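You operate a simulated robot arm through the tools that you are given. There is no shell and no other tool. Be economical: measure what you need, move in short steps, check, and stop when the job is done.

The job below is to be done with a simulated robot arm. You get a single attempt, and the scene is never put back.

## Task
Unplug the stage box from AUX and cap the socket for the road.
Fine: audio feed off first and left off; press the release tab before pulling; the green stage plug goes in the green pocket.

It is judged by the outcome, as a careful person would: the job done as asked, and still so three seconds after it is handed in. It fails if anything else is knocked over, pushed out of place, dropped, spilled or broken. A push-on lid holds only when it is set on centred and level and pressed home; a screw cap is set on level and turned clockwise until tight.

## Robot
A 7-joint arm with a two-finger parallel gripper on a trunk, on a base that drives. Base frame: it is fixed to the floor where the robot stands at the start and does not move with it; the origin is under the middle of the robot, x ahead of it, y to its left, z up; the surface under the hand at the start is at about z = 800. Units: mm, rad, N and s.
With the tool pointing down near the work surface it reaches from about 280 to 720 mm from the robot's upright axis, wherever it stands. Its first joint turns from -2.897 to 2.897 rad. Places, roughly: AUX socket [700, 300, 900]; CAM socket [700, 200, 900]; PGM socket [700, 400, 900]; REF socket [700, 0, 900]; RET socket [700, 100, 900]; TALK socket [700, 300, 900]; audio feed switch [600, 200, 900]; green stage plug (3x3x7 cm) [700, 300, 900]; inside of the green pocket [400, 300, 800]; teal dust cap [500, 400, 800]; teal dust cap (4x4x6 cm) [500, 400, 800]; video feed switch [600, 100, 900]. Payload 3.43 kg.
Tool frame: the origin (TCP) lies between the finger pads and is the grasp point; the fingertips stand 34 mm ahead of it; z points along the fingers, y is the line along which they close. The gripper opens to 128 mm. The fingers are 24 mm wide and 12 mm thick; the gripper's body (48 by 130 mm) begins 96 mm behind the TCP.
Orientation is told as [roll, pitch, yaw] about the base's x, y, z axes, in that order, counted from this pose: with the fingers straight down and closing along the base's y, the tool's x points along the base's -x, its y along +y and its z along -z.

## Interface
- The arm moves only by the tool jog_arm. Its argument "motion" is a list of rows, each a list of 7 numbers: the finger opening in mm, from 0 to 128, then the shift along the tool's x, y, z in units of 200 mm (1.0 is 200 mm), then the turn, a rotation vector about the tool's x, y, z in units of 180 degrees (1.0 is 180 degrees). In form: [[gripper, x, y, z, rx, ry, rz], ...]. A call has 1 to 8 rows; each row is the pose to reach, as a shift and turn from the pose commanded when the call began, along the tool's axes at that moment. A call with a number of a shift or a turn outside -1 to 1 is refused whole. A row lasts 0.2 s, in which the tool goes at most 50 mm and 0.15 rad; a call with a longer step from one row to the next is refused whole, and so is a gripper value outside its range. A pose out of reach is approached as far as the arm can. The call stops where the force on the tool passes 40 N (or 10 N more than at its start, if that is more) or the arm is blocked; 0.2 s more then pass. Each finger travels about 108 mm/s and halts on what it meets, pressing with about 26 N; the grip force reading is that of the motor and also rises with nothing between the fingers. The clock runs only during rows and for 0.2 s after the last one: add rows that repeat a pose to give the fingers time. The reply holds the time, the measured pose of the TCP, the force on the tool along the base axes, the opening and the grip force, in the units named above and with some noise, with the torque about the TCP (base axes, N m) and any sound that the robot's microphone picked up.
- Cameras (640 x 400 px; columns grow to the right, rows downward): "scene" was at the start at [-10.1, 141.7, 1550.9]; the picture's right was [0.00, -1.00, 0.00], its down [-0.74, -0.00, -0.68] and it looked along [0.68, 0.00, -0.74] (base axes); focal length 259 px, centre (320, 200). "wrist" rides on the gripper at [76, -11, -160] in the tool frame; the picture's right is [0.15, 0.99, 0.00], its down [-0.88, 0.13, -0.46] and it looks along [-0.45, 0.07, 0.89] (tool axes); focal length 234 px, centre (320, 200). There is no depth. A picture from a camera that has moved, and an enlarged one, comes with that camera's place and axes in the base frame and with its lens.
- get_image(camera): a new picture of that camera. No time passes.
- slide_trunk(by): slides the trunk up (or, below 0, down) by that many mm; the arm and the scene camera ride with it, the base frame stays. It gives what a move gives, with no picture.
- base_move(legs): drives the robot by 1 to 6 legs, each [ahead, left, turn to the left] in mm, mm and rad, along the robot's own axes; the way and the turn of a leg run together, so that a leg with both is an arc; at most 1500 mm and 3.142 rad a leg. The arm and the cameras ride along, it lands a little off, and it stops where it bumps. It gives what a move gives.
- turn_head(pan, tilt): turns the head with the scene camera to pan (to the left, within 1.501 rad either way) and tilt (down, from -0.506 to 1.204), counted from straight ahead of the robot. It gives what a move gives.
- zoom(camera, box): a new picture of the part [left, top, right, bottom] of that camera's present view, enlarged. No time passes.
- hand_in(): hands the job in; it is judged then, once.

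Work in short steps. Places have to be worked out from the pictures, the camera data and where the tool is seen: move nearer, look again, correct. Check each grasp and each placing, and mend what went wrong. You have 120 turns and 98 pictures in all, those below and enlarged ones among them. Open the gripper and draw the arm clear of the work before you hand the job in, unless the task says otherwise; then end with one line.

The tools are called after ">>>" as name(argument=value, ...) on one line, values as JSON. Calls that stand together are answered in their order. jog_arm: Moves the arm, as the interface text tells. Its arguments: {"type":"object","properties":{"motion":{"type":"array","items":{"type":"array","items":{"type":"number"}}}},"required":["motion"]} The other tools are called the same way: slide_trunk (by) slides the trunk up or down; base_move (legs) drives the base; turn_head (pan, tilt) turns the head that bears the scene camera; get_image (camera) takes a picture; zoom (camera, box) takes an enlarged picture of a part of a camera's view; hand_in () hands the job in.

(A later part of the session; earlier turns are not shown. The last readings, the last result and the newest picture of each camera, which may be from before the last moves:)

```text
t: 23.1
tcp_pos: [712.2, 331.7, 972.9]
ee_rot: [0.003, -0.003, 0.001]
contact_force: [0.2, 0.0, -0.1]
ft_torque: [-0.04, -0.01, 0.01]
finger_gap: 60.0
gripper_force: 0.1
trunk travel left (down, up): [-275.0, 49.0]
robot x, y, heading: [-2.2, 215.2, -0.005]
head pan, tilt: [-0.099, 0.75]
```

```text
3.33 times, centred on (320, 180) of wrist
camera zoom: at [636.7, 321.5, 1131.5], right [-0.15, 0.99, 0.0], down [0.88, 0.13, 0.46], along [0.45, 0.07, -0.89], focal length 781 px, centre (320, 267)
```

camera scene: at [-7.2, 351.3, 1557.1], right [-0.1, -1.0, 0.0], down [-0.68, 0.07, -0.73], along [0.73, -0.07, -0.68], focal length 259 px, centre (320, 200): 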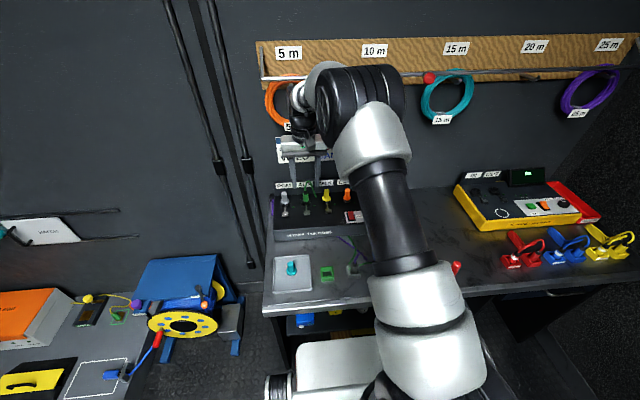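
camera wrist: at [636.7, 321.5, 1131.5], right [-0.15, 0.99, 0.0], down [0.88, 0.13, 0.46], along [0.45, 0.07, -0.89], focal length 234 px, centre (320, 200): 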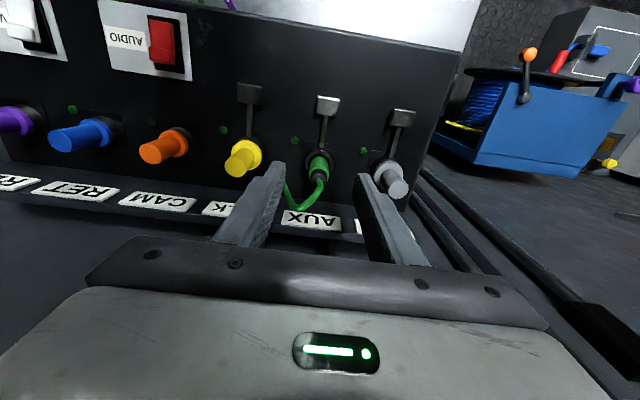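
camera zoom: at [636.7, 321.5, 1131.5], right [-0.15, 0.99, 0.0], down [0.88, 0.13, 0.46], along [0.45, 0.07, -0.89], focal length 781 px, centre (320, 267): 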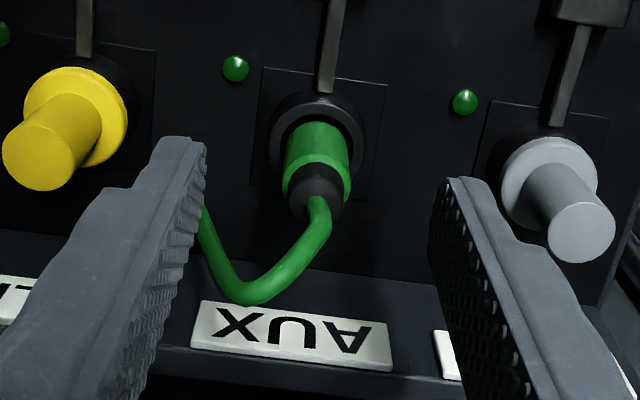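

The plug axis is about (711, 334), and the cable stays ~8 mm behind the fingers. I descend to TCP z ≈ 922 and close.

>>> jog_arm(motion=[[56, 0.0, 0.01, 0.1, 0, 0, 0], [56, 0.0, 0.01, 0.2, 0, 0, 0], [56, 0.0, 0.01, 0.25, 0, 0, 0], [40, 0.0, 0.01, 0.25, 0, 0, 0], [15, 0.0, 0.01, 0.25, 0, 0, 0], [15, 0.0, 0.01, 0.25, 0, 0, 0]])

>>> zoom(camera="wrist", box=[240, 120, 400, 240])

>>> zoom(camera="scene", box=[289, 168, 337, 208])

```text
t: 24.5
tcp_pos: [711.2, 333.4, 923.1]
ee_rot: [0.0, -0.005, 0.0]
contact_force: [0.0, -2.3, 0.3]
ft_torque: [-0.05, -0.02, -0.02]
finger_gap: 19.1
gripper_force: 26.6
trunk travel left (down, up): [-275.0, 49.0]
robot x, y, heading: [0.9, 220.9, 0.002]
head pan, tilt: [-0.099, 0.75]
```

```text
3.33 times, centred on (320, 180) of wrist
camera zoom: at [635.9, 323.1, 1082.5], right [-0.15, 0.99, 0.0], down [0.88, 0.13, 0.46], along [0.46, 0.07, -0.89], focal length 781 px, centre (320, 267)
```

zoom: 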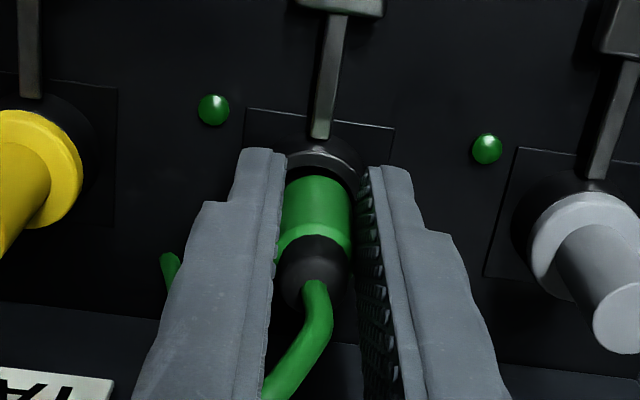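

```text
10.00 times, centred on (313, 188) of scene
camera zoom: at [-7.3, 351.2, 1557.1], right [-0.1, -1.0, 0.0], down [-0.68, 0.07, -0.73], along [0.73, -0.07, -0.68], focal length 2586 px, centre (390, 320)
```

zoom: 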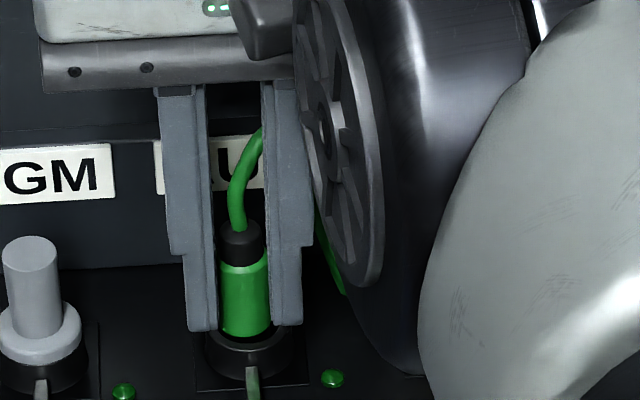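

Gripped: 19.1 mm gap at 26 N. Now I pull up gently in small steps, watching the force.

>>> jog_arm(motion=[[10, 0, 0, -0.015, 0, 0, 0], [10, 0, 0, -0.03, 0, 0, 0], [10, 0, 0, -0.045, 0, 0, 0], [10, 0, 0, -0.06, 0, 0, 0]])

>>> zoom(camera="scene", box=[289, 168, 337, 208])

```text
t: 25.5
tcp_pos: [711.8, 334.3, 936.1]
ee_rot: [0.0, -0.005, 0.0]
contact_force: [1.9, -2.6, -2.6]
ft_torque: [-0.14, -0.12, -0.04]
finger_gap: 19.6
gripper_force: 26.2
trunk travel left (down, up): [-275.0, 49.0]
robot x, y, heading: [-0.3, 215.0, -0.001]
head pan, tilt: [-0.099, 0.75]
```

```text
10.00 times, centred on (313, 188) of scene
camera zoom: at [-7.0, 351.2, 1557.1], right [-0.1, -1.0, 0.0], down [-0.68, 0.07, -0.73], along [0.73, -0.07, -0.68], focal length 2586 px, centre (390, 320)
```

zoom: 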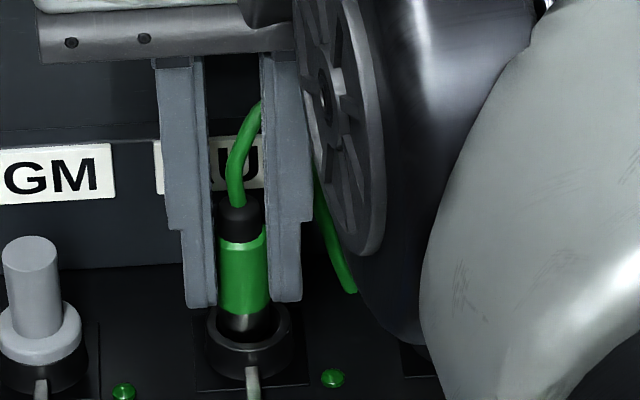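

The plug is coming out with little force. I continue straight up until it is well clear.

>>> jog_arm(motion=[[10, 0, 0, -0.06, 0, 0, 0], [10, 0, 0, -0.12, 0, 0, 0], [10, 0, 0, -0.18, 0, 0, 0], [10, 0, 0, -0.26, 0, 0, 0], [10, 0, 0, -0.34, 0, 0, 0]])

>>> get_image(camera="scene")

>>> get_image(camera="wrist")

```text
t: 26.7
tcp_pos: [712.4, 335.1, 1004.7]
ee_rot: [0.002, -0.005, 0.001]
contact_force: [-0.3, 0.6, 0.0]
ft_torque: [-0.02, 0.01, 0.01]
finger_gap: 19.5
gripper_force: 26.1
trunk travel left (down, up): [-275.0, 49.0]
robot x, y, heading: [-2.9, 215.8, -0.0]
head pan, tilt: [-0.099, 0.75]
```

```text
52 pictures are left
camera scene: at [-7.4, 351.3, 1557.1], right [-0.1, -1.0, 0.0], down [-0.68, 0.07, -0.73], along [0.73, -0.07, -0.68], focal length 259 px, centre (320, 200)
```

scene: 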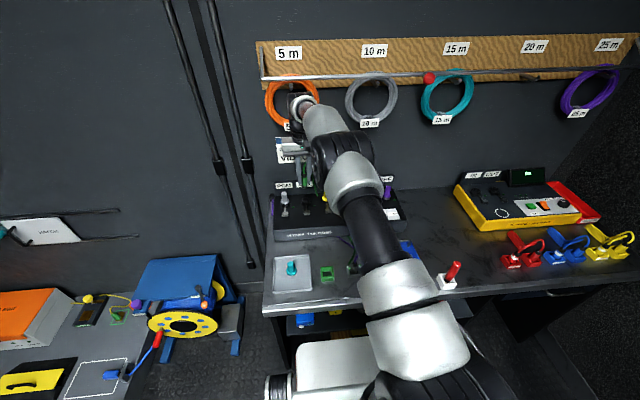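

```text
51 pictures are left
camera wrist: at [635.3, 323.4, 1163.5], right [-0.15, 0.99, 0.0], down [0.88, 0.13, 0.46], along [0.46, 0.07, -0.89], focal length 234 px, centre (320, 200)
```

wrist: 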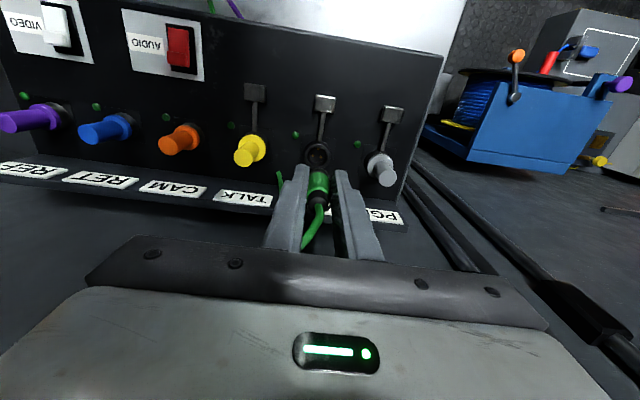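

The plug is free. Now I measure the green pocket and the teal cap from the scene camera.

>>> zoom(camera="scene", box=[262, 240, 374, 310])

```text
5.71 times, centred on (318, 275) of scene
camera zoom: at [-7.4, 351.3, 1557.1], right [-0.1, -1.0, 0.0], down [-0.68, 0.07, -0.73], along [0.73, -0.07, -0.68], focal length 1478 px, centre (331, -229)
```

zoom: 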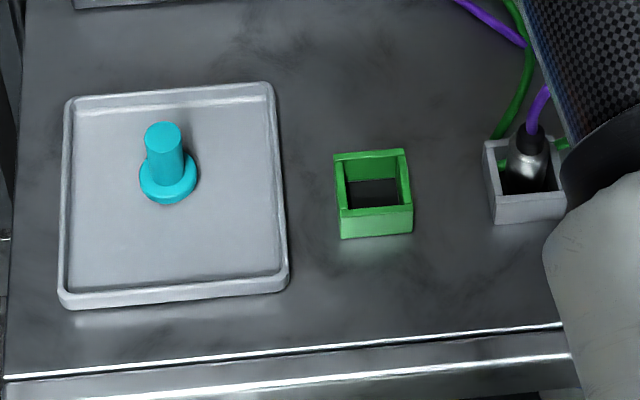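

The pocket's centre is at about (433, 285) with its rim at z ≈ 831; the cap stands at about (458, 398). I carry the plug back over the desk at safe height.

>>> jog_arm(motion=[[10, 0.05, 0, -0.12, 0, 0, 0], [10, 0.25, 0, -0.12, 0, 0, 0], [10, 0.45, -0.05, -0.12, 0, 0, 0], [10, 0.65, -0.12, -0.12, 0, 0, 0], [10, 0.85, -0.2, -0.12, 0, 0, 0], [10, 1.0, -0.25, -0.1, 0, 0, 0]])

>>> jog_arm(motion=[[10, 0.15, 0, 0.1, 0, 0, 0], [10, 0.3, 0, 0.2, 0, 0, 0], [10, 0.4, 0, 0.35, 0, 0, 0]])

>>> get_image(camera="wrist")

>>> get_image(camera="scene")

```text
t: 28.1
tcp_pos: [510.8, 285.8, 1022.6]
ee_rot: [0.004, -0.006, 0.002]
contact_force: [0.1, 0.2, -0.8]
ft_torque: [0.0, 0.03, 0.02]
finger_gap: 19.5
gripper_force: 25.8
trunk travel left (down, up): [-275.0, 49.0]
robot x, y, heading: [0.9, 215.4, 0.003]
head pan, tilt: [-0.099, 0.75]
```

```text
t: 28.9
tcp_pos: [432.8, 283.2, 953.7]
ee_rot: [0.001, -0.005, 0.001]
contact_force: [0.2, 0.2, -0.9]
ft_torque: [0.02, -0.01, 0.01]
finger_gap: 19.3
gripper_force: 26.3
trunk travel left (down, up): [-275.0, 49.0]
robot x, y, heading: [0.5, 216.4, -0.0]
head pan, tilt: [-0.099, 0.75]
```

```text
49 pictures are left
camera wrist: at [355.6, 272.9, 1112.3], right [-0.15, 0.99, 0.0], down [0.88, 0.13, 0.46], along [0.46, 0.07, -0.89], focal length 234 px, centre (320, 200)
```

wrist: 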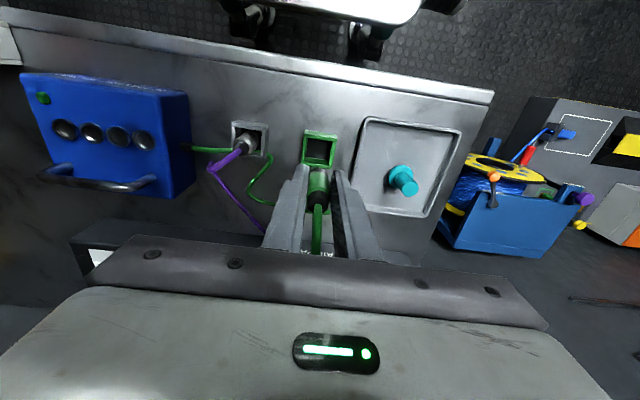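

```text
48 pictures are left
camera scene: at [-7.4, 351.3, 1557.1], right [-0.1, -1.0, 0.0], down [-0.68, 0.07, -0.73], along [0.73, -0.07, -0.68], focal length 259 px, centre (320, 200)
```

scene: 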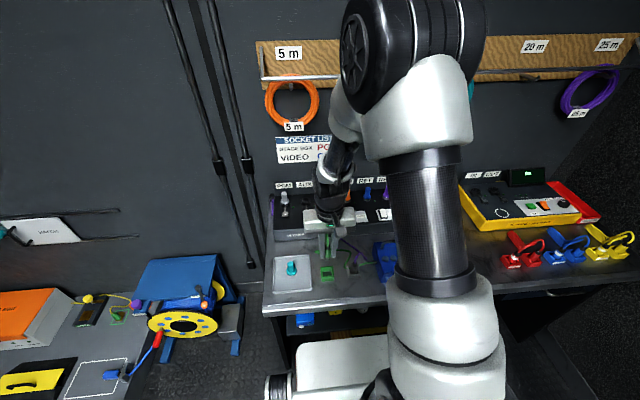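

>>> zoom(camera="wrist", box=[250, 110, 410, 230])

>>> zoom(camera="scene", box=[295, 235, 359, 285])

```text
3.33 times, centred on (330, 170) of wrist
camera zoom: at [355.6, 272.9, 1112.3], right [-0.15, 0.99, 0.0], down [0.88, 0.13, 0.46], along [0.46, 0.07, -0.89], focal length 781 px, centre (287, 300)
```

zoom: 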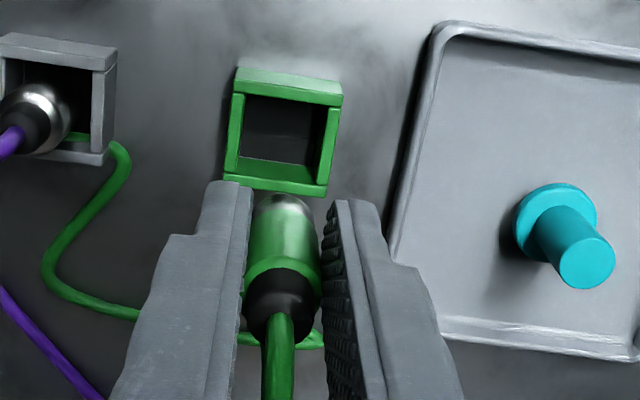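

```text
8.00 times, centred on (327, 260) of scene
camera zoom: at [-7.4, 351.3, 1557.1], right [-0.1, -1.0, 0.0], down [-0.68, 0.07, -0.73], along [0.73, -0.07, -0.68], focal length 2069 px, centre (264, -280)
```

zoom: 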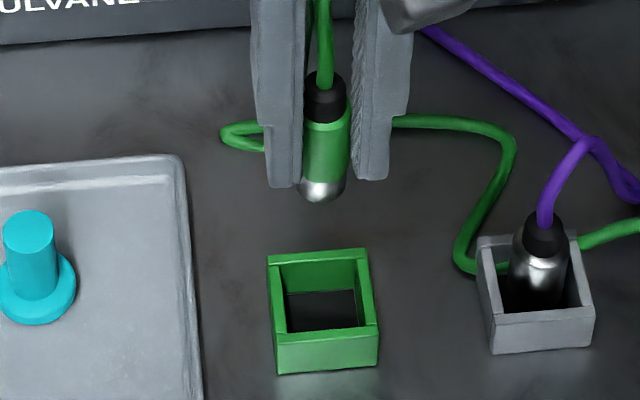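

The plug's axis sits at about (429, 284.5) and the pocket centre at (435, 284), so I shift +6 mm in x and lower until just above the rim to check.

>>> jog_arm(motion=[[10, -0.03, 0, 0.1, 0, 0, 0], [10, -0.03, 0, 0.22, 0, 0, 0], [10, -0.03, 0, 0.32, 0, 0, 0]])

>>> zoom(camera="wrist", box=[260, 130, 380, 220])

>>> zoom(camera="scene", box=[303, 245, 351, 285])

```text
t: 29.7
tcp_pos: [439.1, 283.4, 889.4]
ee_rot: [0.002, -0.005, 0.003]
contact_force: [0.0, -0.5, -0.4]
ft_torque: [0.01, 0.02, 0.0]
finger_gap: 19.3
gripper_force: 26.3
trunk travel left (down, up): [-275.0, 49.0]
robot x, y, heading: [-1.0, 218.3, -0.0]
head pan, tilt: [-0.099, 0.75]
```

```text
4.44 times, centred on (320, 175) of wrist
camera zoom: at [361.8, 273.3, 1047.7], right [-0.15, 0.99, 0.0], down [0.88, 0.13, 0.46], along [0.46, 0.07, -0.89], focal length 1041 px, centre (320, 311)
```

zoom: 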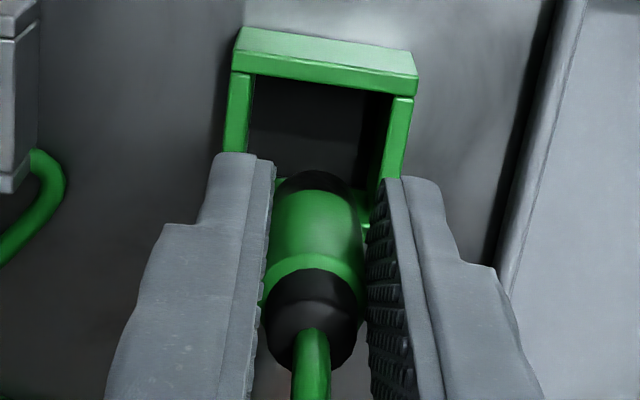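

```text
10.00 times, centred on (327, 265) of scene
camera zoom: at [-7.4, 351.3, 1557.1], right [-0.1, -1.0, 0.0], down [-0.68, 0.07, -0.73], along [0.73, -0.07, -0.68], focal length 2586 px, centre (250, -450)
```

zoom: 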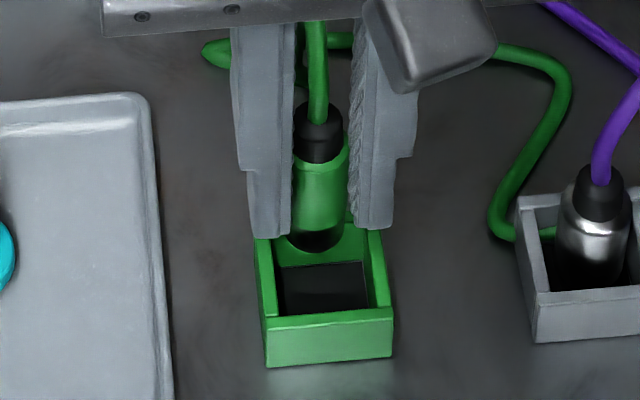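

The alignment is close; I nudge by -1.5 mm in y and -2 mm in x and lower so the plug tip enters the pocket.

>>> jog_arm(motion=[[10, 0.01, -0.008, 0.05, 0, 0, 0], [10, 0.01, -0.008, 0.08, 0, 0, 0], [10, 0.01, -0.008, 0.1, 0, 0, 0], [10, 0.01, -0.008, 0.115, 0, 0, 0]])

>>> zoom(camera="wrist", box=[260, 130, 380, 220])

>>> zoom(camera="scene", box=[303, 245, 351, 285])

```text
t: 30.7
tcp_pos: [436.6, 283.4, 866.2]
ee_rot: [0.003, -0.007, 0.001]
contact_force: [0.0, 2.9, 22.2]
ft_torque: [0.08, -0.4, 0.01]
finger_gap: 19.6
gripper_force: 25.9
trunk travel left (down, up): [-275.0, 49.0]
robot x, y, heading: [-1.3, 218.5, -0.005]
head pan, tilt: [-0.099, 0.75]
```

```text
4.44 times, centred on (320, 175) of wrist
camera zoom: at [359.3, 272.1, 1024.9], right [-0.15, 0.99, 0.0], down [0.88, 0.13, 0.46], along [0.46, 0.07, -0.89], focal length 1041 px, centre (320, 311)
```

zoom: 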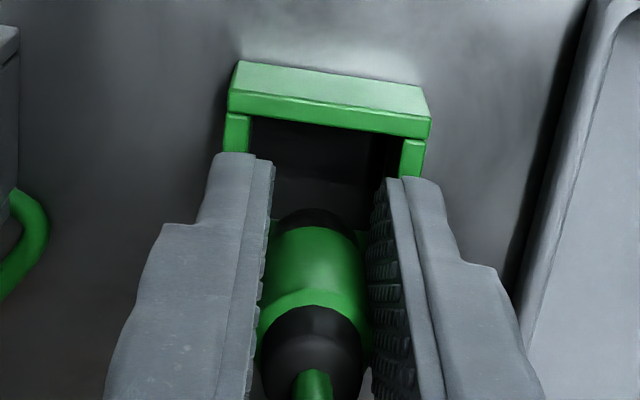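

```text
10.00 times, centred on (327, 265) of scene
camera zoom: at [-8.9, 351.3, 1557.1], right [-0.1, -1.0, 0.0], down [-0.68, 0.07, -0.73], along [0.73, -0.07, -0.68], focal length 2586 px, centre (250, -450)
```

zoom: 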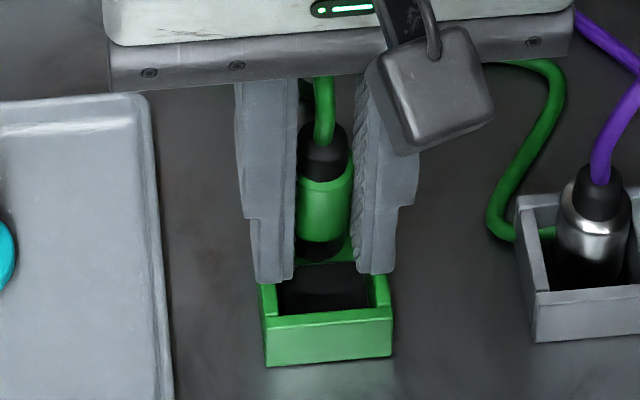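

The strain relief now sits higher relative to the fingers, so the plug probably caught the far rim and slid up in the grip. I raise and re-measure.

>>> jog_arm(motion=[[10, 0, 0, -0.1, 0, 0, 0], [10, 0, 0, -0.25, 0, 0, 0], [10, 0, 0, -0.35, 0, 0, 0]])

>>> zoom(camera="wrist", box=[260, 130, 380, 220])

>>> zoom(camera="scene", box=[303, 240, 351, 280])

```text
t: 31.5
tcp_pos: [435.9, 283.8, 936.6]
ee_rot: [0.003, -0.002, 0.001]
contact_force: [-0.1, -0.8, -0.9]
ft_torque: [0.03, 0.06, -0.01]
finger_gap: 19.6
gripper_force: 26.3
trunk travel left (down, up): [-275.0, 49.0]
robot x, y, heading: [-0.7, 219.5, 0.002]
head pan, tilt: [-0.099, 0.75]
```

```text
4.44 times, centred on (320, 175) of wrist
camera zoom: at [359.8, 271.9, 1094.4], right [-0.15, 0.99, 0.0], down [0.88, 0.13, 0.46], along [0.45, 0.07, -0.89], focal length 1041 px, centre (320, 311)
```

zoom: 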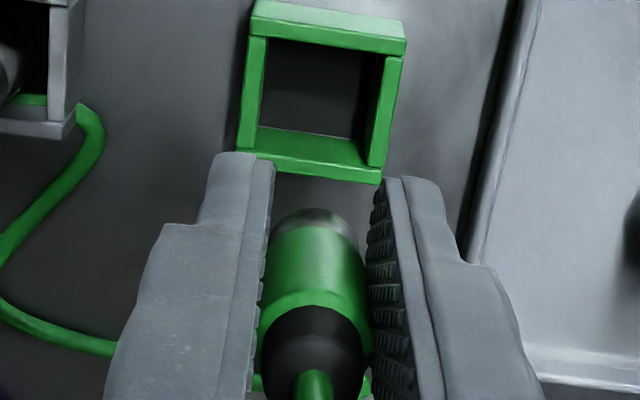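

```text
10.00 times, centred on (327, 260) of scene
camera zoom: at [-7.5, 351.3, 1557.0], right [-0.1, -1.0, 0.0], down [-0.68, 0.07, -0.73], along [0.73, -0.07, -0.68], focal length 2586 px, centre (250, -400)
```

zoom: 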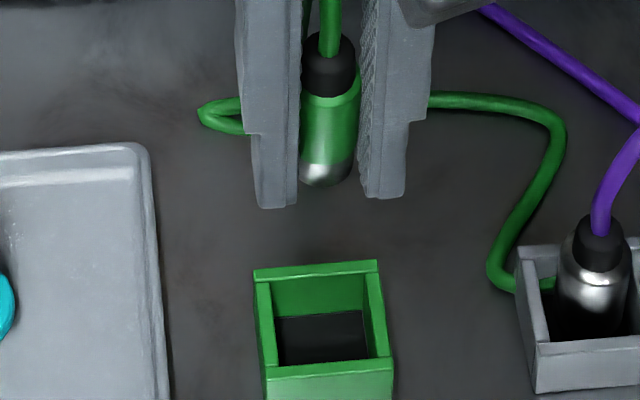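

The plug caught the pocket's far rim and slid up in the grip (its axis is ~4 mm ahead of the TCP). I'll stand it on the clear desk spot behind the pocket (x ≈ 490) and regrip it higher up, so its lower end protrudes.

>>> jog_arm(motion=[[10, -0.15, 0, 0, 0, 0, 0], [10, -0.28, 0, 0.1, 0, 0, 0], [10, -0.28, 0, 0.25, 0, 0, 0], [10, -0.28, 0, 0.4, 0, 0, 0], [10, -0.28, 0, 0.43, 0, 0, 0]])

>>> get_image(camera="wrist")

>>> zoom(camera="scene", box=[295, 225, 351, 271])

```text
t: 32.7
tcp_pos: [493.2, 282.8, 848.0]
ee_rot: [0.001, -0.005, 0.001]
contact_force: [-0.1, 0.1, -1.1]
ft_torque: [0.0, -0.02, 0.03]
finger_gap: 19.5
gripper_force: 25.5
trunk travel left (down, up): [-275.0, 49.0]
robot x, y, heading: [-2.1, 218.2, -0.004]
head pan, tilt: [-0.099, 0.75]
```

```text
39 pictures are left
camera wrist: at [416.9, 271.9, 1008.1], right [-0.15, 0.99, 0.0], down [0.88, 0.13, 0.46], along [0.46, 0.07, -0.89], focal length 234 px, centre (320, 200)
```

wrist: 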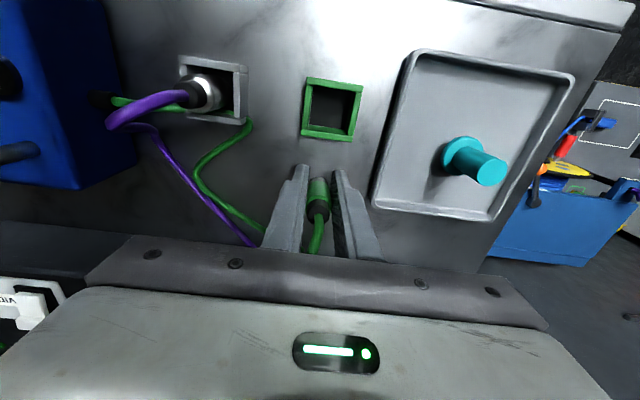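

```text
8.70 times, centred on (323, 248) of scene
camera zoom: at [-7.3, 351.3, 1557.1], right [-0.1, -1.0, 0.0], down [-0.68, 0.07, -0.73], along [0.73, -0.07, -0.68], focal length 2249 px, centre (294, -217)
```

zoom: 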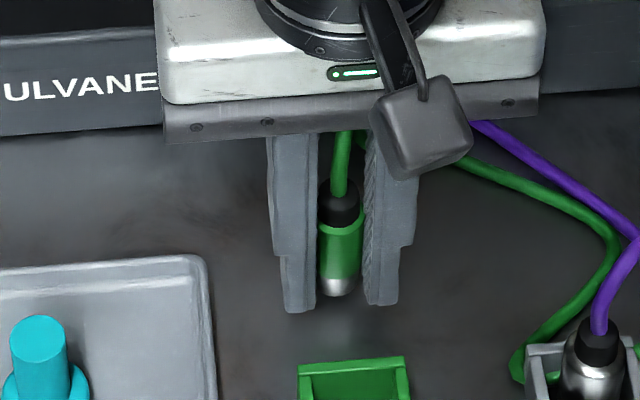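

No contact yet. I continue down in small steps until the fingertips or the plug touch the desk.

>>> jog_arm(motion=[[10, 0, 0, 0.02, 0, 0, 0], [10, 0, 0, 0.04, 0, 0, 0], [10, 0, 0, 0.055, 0, 0, 0], [10, 0, 0, 0.07, 0, 0, 0]])

>>> zoom(camera="scene", box=[295, 225, 351, 271])

```text
t: 33.7
tcp_pos: [494.1, 282.9, 837.1]
ee_rot: [0.006, -0.011, 0.002]
contact_force: [2.4, -0.2, 22.5]
ft_torque: [0.04, -0.17, 0.01]
finger_gap: 19.7
gripper_force: 26.2
trunk travel left (down, up): [-275.0, 49.0]
robot x, y, heading: [1.4, 214.4, -0.001]
head pan, tilt: [-0.099, 0.75]
```

```text
8.70 times, centred on (323, 248) of scene
camera zoom: at [-8.8, 351.1, 1557.3], right [-0.1, -1.0, 0.0], down [-0.68, 0.07, -0.73], along [0.73, -0.07, -0.68], focal length 2249 px, centre (294, -217)
```

zoom: 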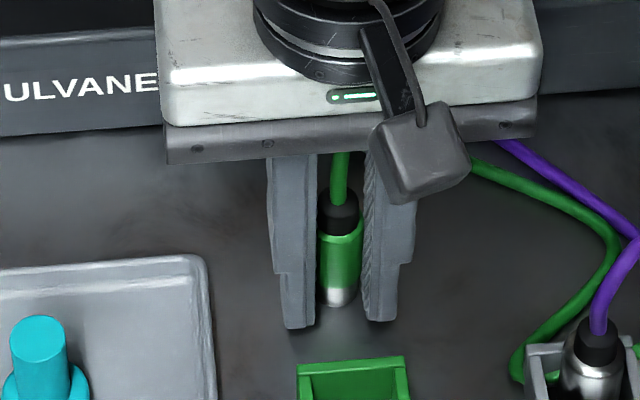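

The plug slid a bit more, so its bottom is on the desk, level with the tips, and its axis is ~7 mm ahead of the TCP. I open slightly, raise ~22 mm, shift +6 mm in x, and look.

>>> jog_arm(motion=[[10, 0, 0, -0.015, 0, 0, 0], [28, 0, 0, -0.015, 0, 0, 0], [36, 0, 0, -0.02, 0, 0, 0], [36, 0, 0, -0.06, 0, 0, 0], [36, -0.015, 0, -0.11, 0, 0, 0], [36, -0.03, 0, -0.11, 0, 0, 0]])

>>> zoom(camera="scene", box=[295, 225, 351, 271])

>>> zoom(camera="wrist", box=[260, 130, 380, 220])

```text
t: 35.1
tcp_pos: [498.3, 281.0, 856.9]
ee_rot: [0.002, -0.005, 0.0]
contact_force: [-0.2, 0.2, -0.3]
ft_torque: [-0.01, 0.0, 0.0]
finger_gap: 35.8
gripper_force: 0.0
trunk travel left (down, up): [-275.0, 49.0]
robot x, y, heading: [-1.9, 215.3, -0.005]
head pan, tilt: [-0.099, 0.75]
```

```text
8.70 times, centred on (323, 248) of scene
camera zoom: at [-7.5, 351.3, 1557.1], right [-0.1, -1.0, 0.0], down [-0.68, 0.07, -0.73], along [0.73, -0.07, -0.68], focal length 2249 px, centre (294, -217)
```

zoom: 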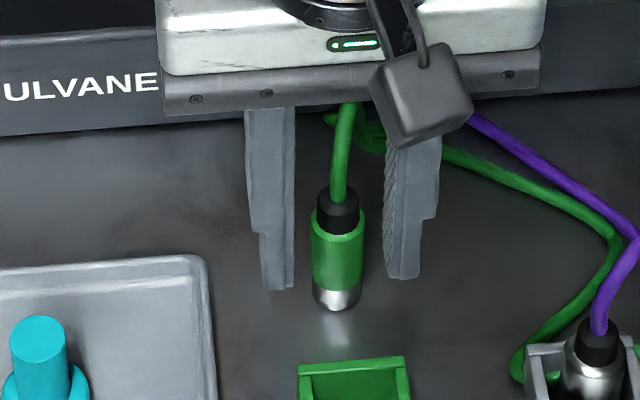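

```text
4.44 times, centred on (320, 175) of wrist
camera zoom: at [422.3, 271.5, 1016.6], right [-0.15, 0.99, 0.0], down [0.88, 0.13, 0.46], along [0.46, 0.07, -0.89], focal length 1041 px, centre (320, 311)
```

zoom: 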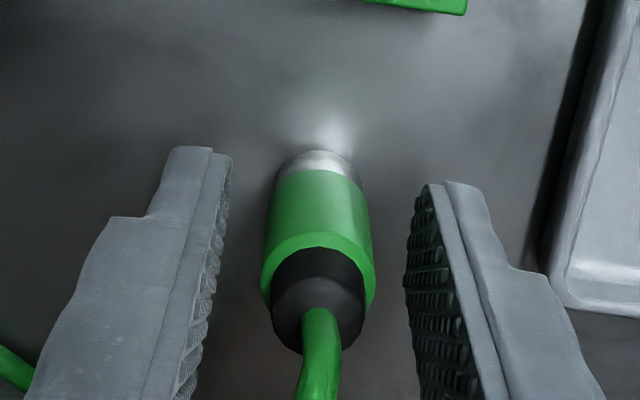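

The plug stands upright at about (503, 284.5). I centre on it, raise 7 mm more, and close.

>>> jog_arm(motion=[[36, -0.0235, 0.0175, -0.035, 0, 0, 0], [36, -0.0235, 0.0175, -0.035, 0, 0, 0], [25, -0.0235, 0.0175, -0.035, 0, 0, 0], [10, -0.0235, 0.0175, -0.035, 0, 0, 0], [10, -0.0235, 0.0175, -0.035, 0, 0, 0]])

>>> jog_arm(motion=[[10, 0, 0, -0.1, 0, 0, 0], [10, 0, 0, -0.25, 0, 0, 0], [10, 0.15, 0, -0.35, 0, 0, 0], [10, 0.345, 0, -0.35, 0, 0, 0], [10, 0.345, 0, -0.2, 0, 0, 0]])

>>> zoom(camera="wrist", box=[260, 110, 380, 200])

>>> zoom(camera="scene", box=[303, 240, 351, 280])

```text
t: 36.3
tcp_pos: [502.6, 286.3, 864.5]
ee_rot: [0.001, -0.005, 0.002]
contact_force: [-0.2, 0.2, -0.2]
ft_torque: [0.0, -0.02, -0.03]
finger_gap: 19.5
gripper_force: 26.1
trunk travel left (down, up): [-275.0, 49.0]
robot x, y, heading: [-2.0, 216.6, 0.002]
head pan, tilt: [-0.099, 0.75]
```

```text
t: 37.5
tcp_pos: [434.6, 286.1, 904.6]
ee_rot: [0.001, -0.004, 0.001]
contact_force: [-0.3, 0.3, -1.4]
ft_torque: [0.03, 0.01, 0.01]
finger_gap: 19.1
gripper_force: 26.0
trunk travel left (down, up): [-275.0, 49.0]
robot x, y, heading: [0.5, 219.8, -0.0]
head pan, tilt: [-0.099, 0.75]
```

```text
4.44 times, centred on (320, 155) of wrist
camera zoom: at [358.0, 274.6, 1064.0], right [-0.15, 0.99, 0.0], down [0.88, 0.13, 0.46], along [0.46, 0.07, -0.89], focal length 1041 px, centre (320, 400)
```

zoom: 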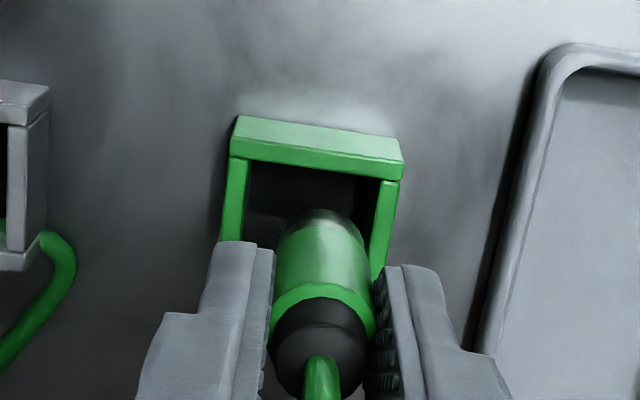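

```text
10.00 times, centred on (327, 260) of scene
camera zoom: at [-7.5, 351.3, 1557.1], right [-0.1, -1.0, 0.0], down [-0.68, 0.07, -0.73], along [0.73, -0.07, -0.68], focal length 2586 px, centre (250, -400)
```

zoom: 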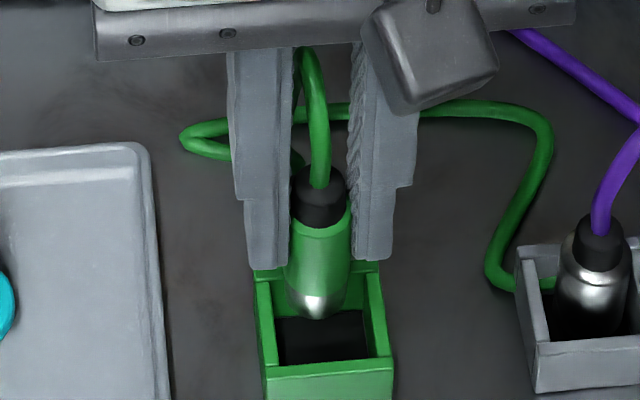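

The plug is at (435.5, 287) and the pocket centre at (434, 284). I apply that small correction and lower into the pocket, watching the force.

>>> jog_arm(motion=[[10, 0.0075, -0.0135, 0, 0, 0, 0], [10, 0.0075, -0.0135, 0.06, 0, 0, 0], [10, 0.0075, -0.0135, 0.11, 0, 0, 0], [10, 0.0075, -0.0135, 0.15, 0, 0, 0], [10, 0.0075, -0.0135, 0.18, 0, 0, 0]])

>>> zoom(camera="scene", box=[303, 240, 351, 280])

```text
t: 38.7
tcp_pos: [433.2, 283.6, 869.8]
ee_rot: [0.002, -0.007, 0.0]
contact_force: [0.4, 0.1, -0.9]
ft_torque: [0.02, 0.01, 0.05]
finger_gap: 19.1
gripper_force: 26.0
trunk travel left (down, up): [-275.0, 49.0]
robot x, y, heading: [1.6, 219.0, -0.001]
head pan, tilt: [-0.099, 0.75]
```

```text
10.00 times, centred on (327, 260) of scene
camera zoom: at [-7.4, 351.3, 1557.1], right [-0.1, -1.0, 0.0], down [-0.68, 0.07, -0.73], along [0.73, -0.07, -0.68], focal length 2586 px, centre (250, -400)
```

zoom: 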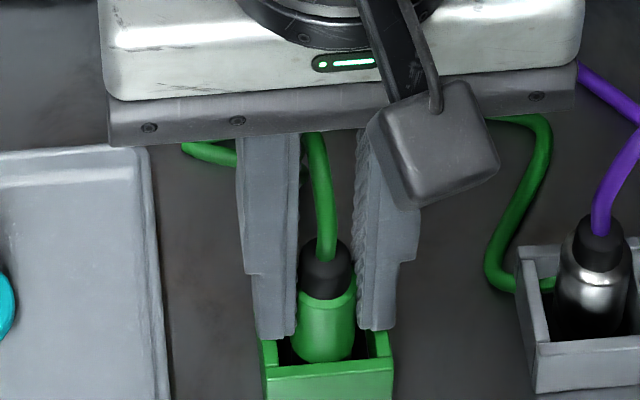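

The plug is in the pocket, no contact force. I open the fingers and lift straight up.

>>> jog_arm(motion=[[24, 0, 0, 0, 0, 0, 0], [40, 0, 0, 0, 0, 0, 0], [50, 0, 0, -0.05, 0, 0, 0], [50, 0, 0, -0.2, 0, 0, 0], [50, 0, 0, -0.4, 0, 0, 0], [50, 0, 0, -0.6, 0, 0, 0]])

>>> zoom(camera="wrist", box=[220, 100, 460, 250])

>>> zoom(camera="scene", box=[262, 230, 374, 300])

```text
t: 40.1
tcp_pos: [431.6, 282.4, 987.8]
ee_rot: [0.002, -0.005, 0.002]
contact_force: [0.0, 0.1, -0.1]
ft_torque: [0.02, -0.01, 0.01]
finger_gap: 50.1
gripper_force: 0.1
trunk travel left (down, up): [-275.0, 49.0]
robot x, y, heading: [-0.4, 222.0, 0.001]
head pan, tilt: [-0.099, 0.75]
```

```text
2.67 times, centred on (340, 175) of wrist
camera zoom: at [355.4, 272.4, 1147.3], right [-0.15, 0.99, 0.0], down [0.88, 0.13, 0.46], along [0.46, 0.07, -0.89], focal length 624 px, centre (267, 267)
```

zoom: 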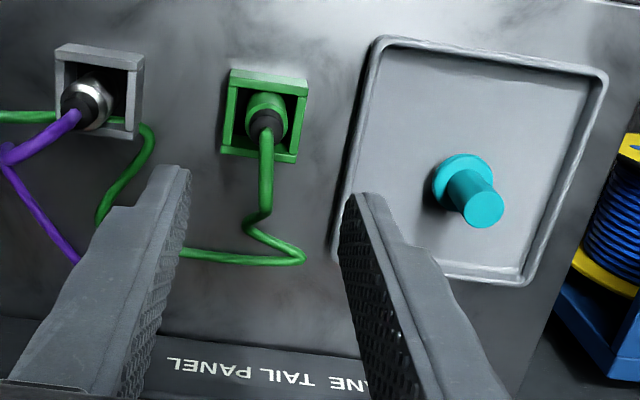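

```text
5.71 times, centred on (318, 265) of scene
camera zoom: at [-7.6, 351.2, 1557.1], right [-0.1, -1.0, 0.0], down [-0.68, 0.07, -0.73], along [0.73, -0.07, -0.68], focal length 1478 px, centre (331, -171)
```

zoom: 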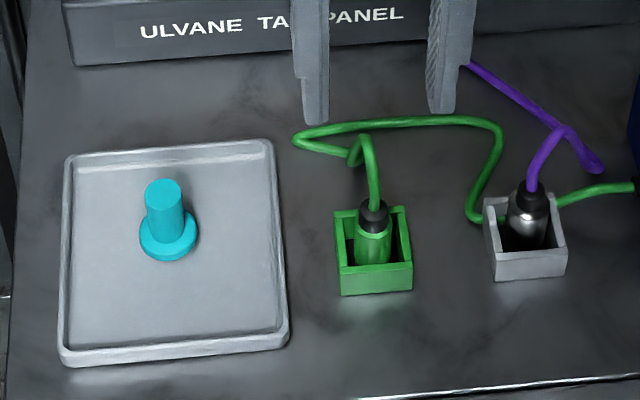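

The green plug sits in the green pocket. Next, the teal cap at about (460, 400); I move above it and check.

>>> jog_arm(motion=[[60, -0.05, 0.2, 0, 0, 0, 0], [60, -0.1, 0.4, 0, 0, 0, 0], [60, -0.142, 0.588, 0.0, 0, 0, 0], [60, -0.142, 0.588, 0.2, 0, 0, 0]])

>>> zoom(camera="wrist", box=[240, 110, 400, 230])

>>> zoom(camera="scene", box=[260, 230, 324, 290])

```text
t: 41.1
tcp_pos: [461.2, 401.7, 949.2]
ee_rot: [0.002, -0.005, -0.001]
contact_force: [0.5, 0.0, -0.3]
ft_torque: [0.0, 0.03, 0.0]
finger_gap: 60.0
gripper_force: 0.1
trunk travel left (down, up): [-275.0, 49.0]
robot x, y, heading: [1.9, 218.3, -0.0]
head pan, tilt: [-0.099, 0.75]
```

```text
3.33 times, centred on (320, 170) of wrist
camera zoom: at [384.6, 390.7, 1108.0], right [-0.15, 0.99, 0.0], down [0.88, 0.13, 0.46], along [0.46, 0.07, -0.89], focal length 781 px, centre (320, 300)
```

zoom: 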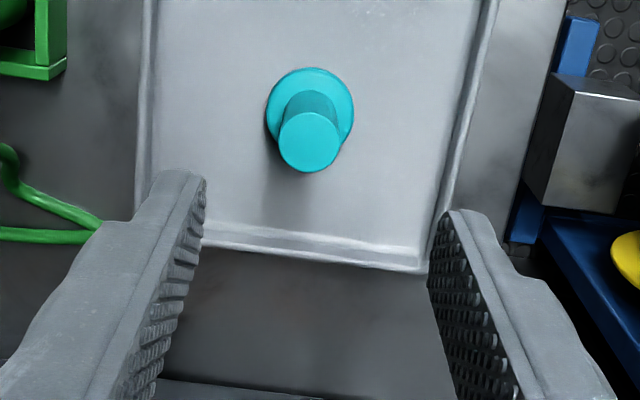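

```text
6.67 times, centred on (292, 260) of scene
camera zoom: at [-7.5, 351.4, 1557.1], right [-0.1, -1.0, 0.0], down [-0.68, 0.07, -0.73], along [0.73, -0.07, -0.68], focal length 1724 px, centre (507, -200)
```

zoom: 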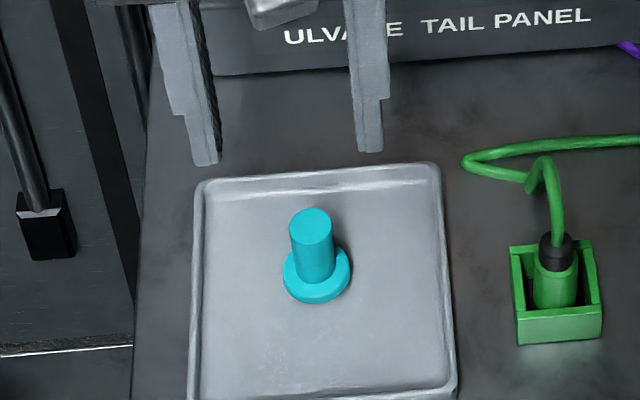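

The cap axis is (456, 398.4), knob top z ≈ 863, flange ≈ 815. I lower over the knob to TCP z ≈ 858 and close.

>>> jog_arm(motion=[[60, 0.026, -0.0165, 0.1, 0, 0, 0], [60, 0.026, -0.0165, 0.25, 0, 0, 0], [60, 0.026, -0.0165, 0.4, 0, 0, 0], [60, 0.026, -0.0165, 0.456, 0, 0, 0], [40, 0.026, -0.0165, 0.456, 0, 0, 0], [15, 0.026, -0.0165, 0.456, 0, 0, 0], [10, 0.026, -0.0165, 0.456, 0, 0, 0]])

>>> zoom(camera="wrist", box=[260, 130, 380, 220])

>>> zoom(camera="scene", box=[260, 230, 324, 290])

```text
t: 42.7
tcp_pos: [456.4, 396.6, 858.0]
ee_rot: [0.002, -0.006, -0.001]
contact_force: [-0.5, 0.6, -0.4]
ft_torque: [-0.03, 0.01, 0.01]
finger_gap: 19.3
gripper_force: 26.7
trunk travel left (down, up): [-275.0, 49.0]
robot x, y, heading: [-1.2, 220.4, -0.001]
head pan, tilt: [-0.099, 0.75]
```

```text
4.44 times, centred on (320, 175) of wrist
camera zoom: at [379.3, 386.7, 1016.4], right [-0.15, 0.99, 0.0], down [0.88, 0.13, 0.46], along [0.46, 0.07, -0.89], focal length 1041 px, centre (320, 311)
```

zoom: 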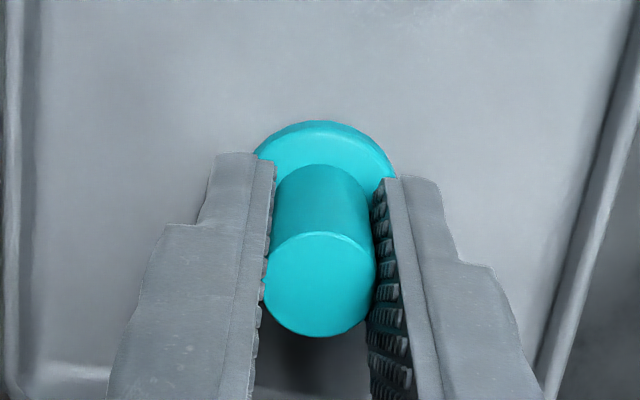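

```text
6.67 times, centred on (292, 260) of scene
camera zoom: at [-7.4, 351.3, 1557.1], right [-0.1, -1.0, 0.0], down [-0.68, 0.07, -0.73], along [0.73, -0.07, -0.68], focal length 1724 px, centre (507, -200)
```

zoom: 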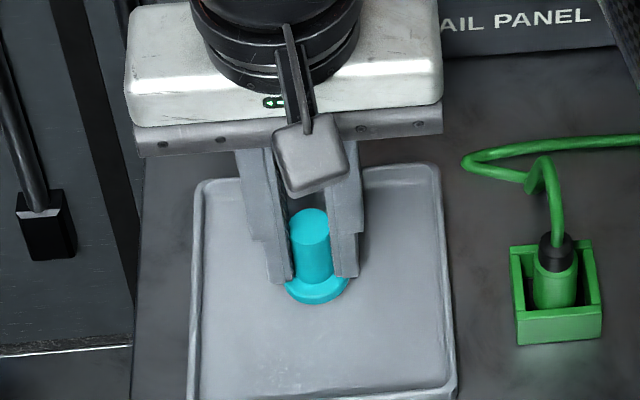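

The cap is gripped (19.3 mm). I lift it and look at the now-open AUX socket from the scene camera.

>>> jog_arm(motion=[[10, 0, 0, -0.1, 0, 0, 0], [10, 0, 0, -0.3, 0, 0, 0], [10, 0, 0, -0.5, 0, 0, 0], [10, 0, 0, -0.72, 0, 0, 0], [10, 0, 0.0, -0.9, 0, 0, 0]])

>>> get_image(camera="scene")

>>> get_image(camera="wrist")

```text
t: 43.9
tcp_pos: [453.3, 396.8, 1037.5]
ee_rot: [0.001, -0.004, 0.0]
contact_force: [0.1, 0.1, -0.5]
ft_torque: [0.02, 0.0, 0.01]
finger_gap: 9.8
gripper_force: 0.1
trunk travel left (down, up): [-275.0, 49.0]
robot x, y, heading: [-2.6, 218.4, -0.002]
head pan, tilt: [-0.099, 0.75]
```

```text
25 pictures are left
camera scene: at [-7.6, 351.2, 1557.1], right [-0.1, -1.0, 0.0], down [-0.68, 0.07, -0.73], along [0.73, -0.07, -0.68], focal length 259 px, centre (320, 200)
```

scene: 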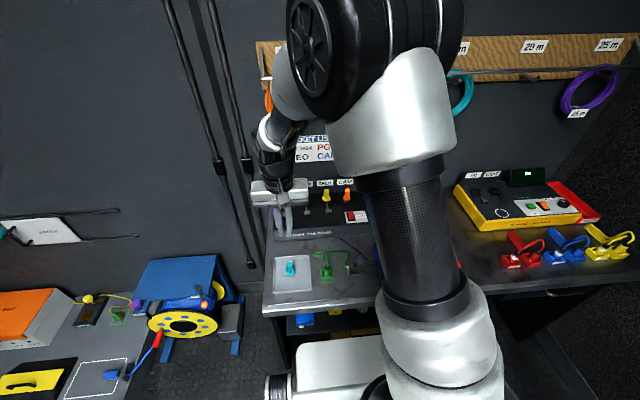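

```text
24 pictures are left
camera wrist: at [377.4, 386.9, 1197.1], right [-0.15, 0.99, 0.0], down [0.88, 0.13, 0.46], along [0.46, 0.07, -0.89], focal length 234 px, centre (320, 200)
```

wrist: 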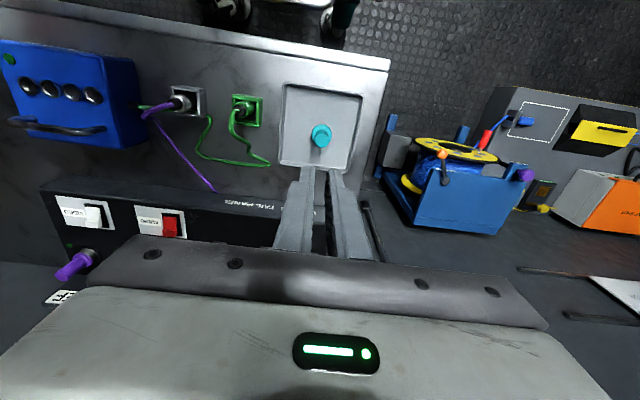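

The gap fell to 9.8: the cap slipped out and is still on the tray. I check how it stands.

>>> zoom(camera="scene", box=[260, 230, 324, 290])

>>> zoom(camera="wrist", box=[260, 90, 380, 180])

```text
6.67 times, centred on (292, 260) of scene
camera zoom: at [-7.6, 351.2, 1557.1], right [-0.1, -1.0, 0.0], down [-0.68, 0.07, -0.73], along [0.73, -0.07, -0.68], focal length 1724 px, centre (507, -200)
```

zoom: 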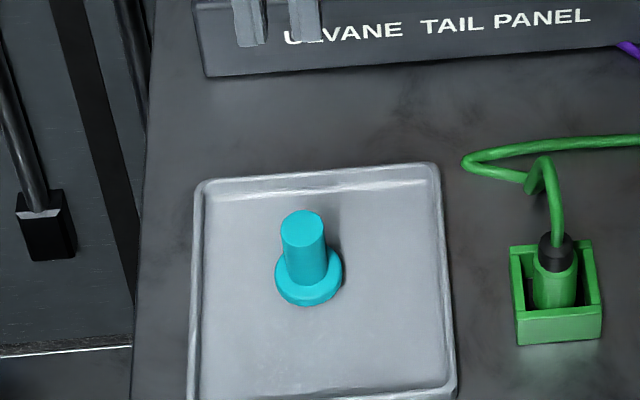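

```text
4.44 times, centred on (320, 135) of wrist
camera zoom: at [377.4, 386.9, 1197.1], right [-0.15, 0.99, 0.0], down [0.88, 0.13, 0.46], along [0.46, 0.07, -0.89], focal length 1041 px, centre (320, 489)
```

zoom: 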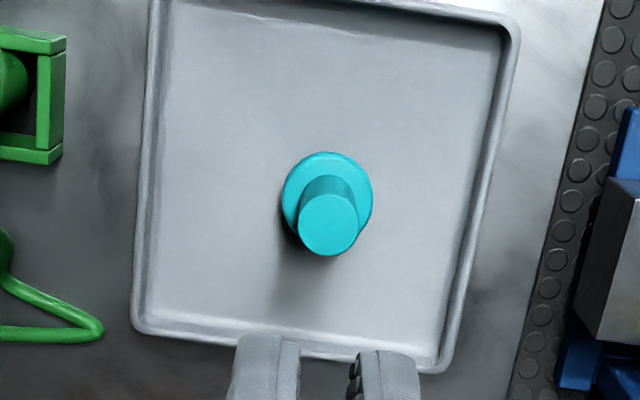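

The cap still stands upright, now at (453.5, 401.7). I regrip it centred and a little lower, commanding full closure.

>>> jog_arm(motion=[[60, 0, 0.025, 0.0, 0, 0, 0], [60, 0, 0.025, 0.22, 0, 0, 0], [60, 0, 0.025, 0.45, 0, 0, 0], [60, 0, 0.025, 0.68, 0, 0, 0], [60, 0, 0.025, 0.85, 0, 0, 0], [60, 0, 0.025, 0.912, 0, 0, 0]])

>>> jog_arm(motion=[[40, 0, 0, 0, 0, 0, 0], [20, 0, 0, 0, 0, 0, 0], [0, 0, 0, 0, 0, 0, 0], [0, 0, 0, 0, 0, 0, 0], [0, 0, 0, -0.01, 0, 0, 0], [0, 0, 0, -0.03, 0, 0, 0], [0, 0, 0, -0.05, 0, 0, 0]])

>>> zoom(camera="scene", box=[260, 230, 324, 290])

```text
t: 45.3
tcp_pos: [456.4, 403.3, 852.7]
ee_rot: [0.001, -0.004, 0.0]
contact_force: [0.2, -0.3, 0.5]
ft_torque: [0.0, 0.02, 0.03]
finger_gap: 60.0
gripper_force: 0.2
trunk travel left (down, up): [-275.0, 49.0]
robot x, y, heading: [-1.6, 218.6, 0.002]
head pan, tilt: [-0.099, 0.75]
```

```text
t: 46.9
tcp_pos: [454.7, 402.1, 864.5]
ee_rot: [0.001, -0.005, 0.003]
contact_force: [0.1, 0.6, 0.0]
ft_torque: [-0.03, -0.01, 0.05]
finger_gap: 18.6
gripper_force: 26.0
trunk travel left (down, up): [-275.0, 49.0]
robot x, y, heading: [2.2, 217.5, 0.002]
head pan, tilt: [-0.099, 0.75]
```

```text
6.67 times, centred on (292, 260) of scene
camera zoom: at [-7.4, 351.3, 1557.1], right [-0.1, -1.0, 0.0], down [-0.68, 0.07, -0.73], along [0.73, -0.07, -0.68], focal length 1724 px, centre (507, -200)
```

zoom: 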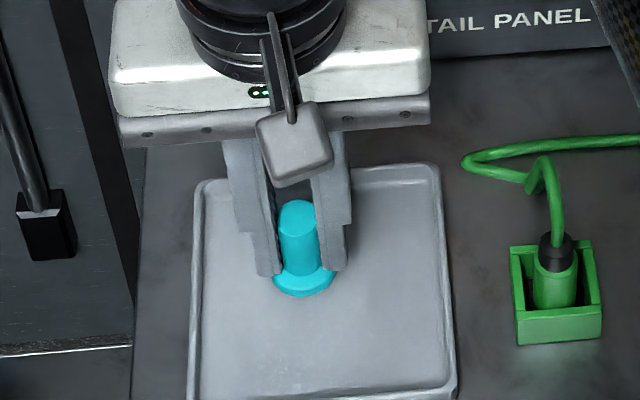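

The cap is lifting with the fingers now. I continue upward gently.

>>> jog_arm(motion=[[0, 0, 0, -0.06, 0, 0, 0], [0, 0, 0, -0.14, 0, 0, 0], [0, 0, 0, -0.24, 0, 0, 0], [0, 0, 0, -0.34, 0, 0, 0], [0, 0, 0, -0.44, 0, 0, 0], [0, 0, 0, -0.54, 0, 0, 0], [0, 0, 0, -0.64, 0, 0, 0], [0, 0, 0, -0.72, 0, 0, 0]])

```text
t: 48.7
tcp_pos: [455.4, 403.1, 1008.7]
ee_rot: [0.001, -0.005, 0.001]
contact_force: [0.7, -0.5, 0.7]
ft_torque: [0.01, -0.03, -0.03]
finger_gap: 18.6
gripper_force: 25.9
trunk travel left (down, up): [-275.0, 49.0]
robot x, y, heading: [0.3, 219.7, 0.002]
head pan, tilt: [-0.099, 0.75]
```

Holding at 18.6 mm. I carry the cap to just in front of the AUX socket, high above the panel.

>>> jog_arm(motion=[[0, -0.06, -0.03, -0.06, 0, 0, 0], [0, -0.18, -0.08, -0.12, 0, 0, 0], [0, -0.32, -0.14, -0.155, 0, 0, 0], [0, -0.46, -0.2, -0.155, 0, 0, 0], [0, -0.6, -0.26, -0.155, 0, 0, 0], [0, -0.74, -0.31, -0.155, 0, 0, 0], [0, -0.86, -0.35, -0.155, 0, 0, 0], [0, -0.925, -0.35, -0.155, 0, 0, 0]])

>>> zoom(camera="wrist", box=[240, 120, 400, 240])

>>> zoom(camera="scene", box=[273, 158, 337, 208])

```text
t: 50.5
tcp_pos: [639.7, 331.8, 1039.7]
ee_rot: [0.002, -0.003, 0.001]
contact_force: [-0.7, 0.6, 0.4]
ft_torque: [0.06, -0.01, 0.0]
finger_gap: 18.5
gripper_force: 25.8
trunk travel left (down, up): [-275.0, 49.0]
robot x, y, heading: [1.1, 218.3, -0.001]
head pan, tilt: [-0.099, 0.75]
```

```text
3.33 times, centred on (320, 180) of wrist
camera zoom: at [563.4, 321.3, 1199.4], right [-0.15, 0.99, 0.0], down [0.88, 0.13, 0.46], along [0.45, 0.07, -0.89], focal length 781 px, centre (320, 267)
```

zoom: 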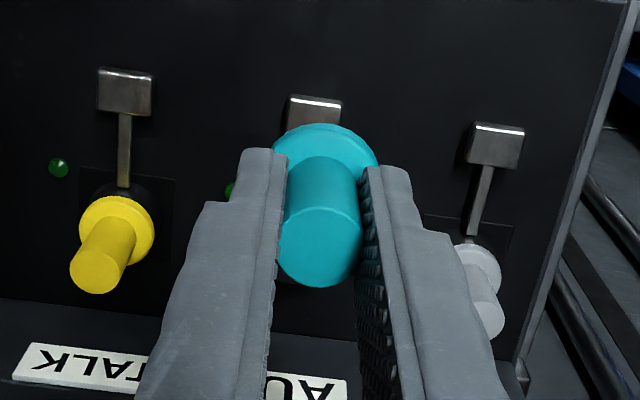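

```text
8.00 times, centred on (305, 183) of scene
camera zoom: at [-7.3, 351.3, 1557.1], right [-0.1, -1.0, 0.0], down [-0.68, 0.07, -0.73], along [0.73, -0.07, -0.68], focal length 2069 px, centre (440, 336)
```

zoom: 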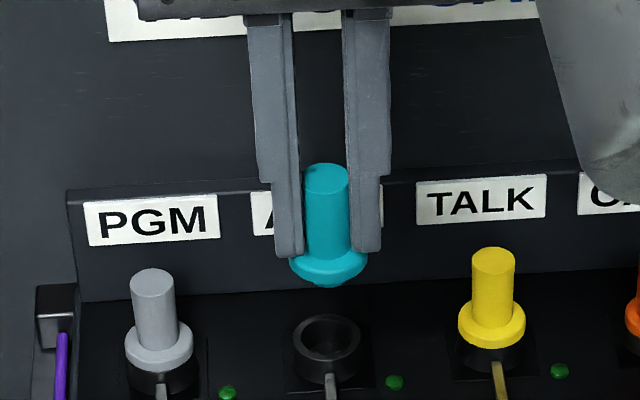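

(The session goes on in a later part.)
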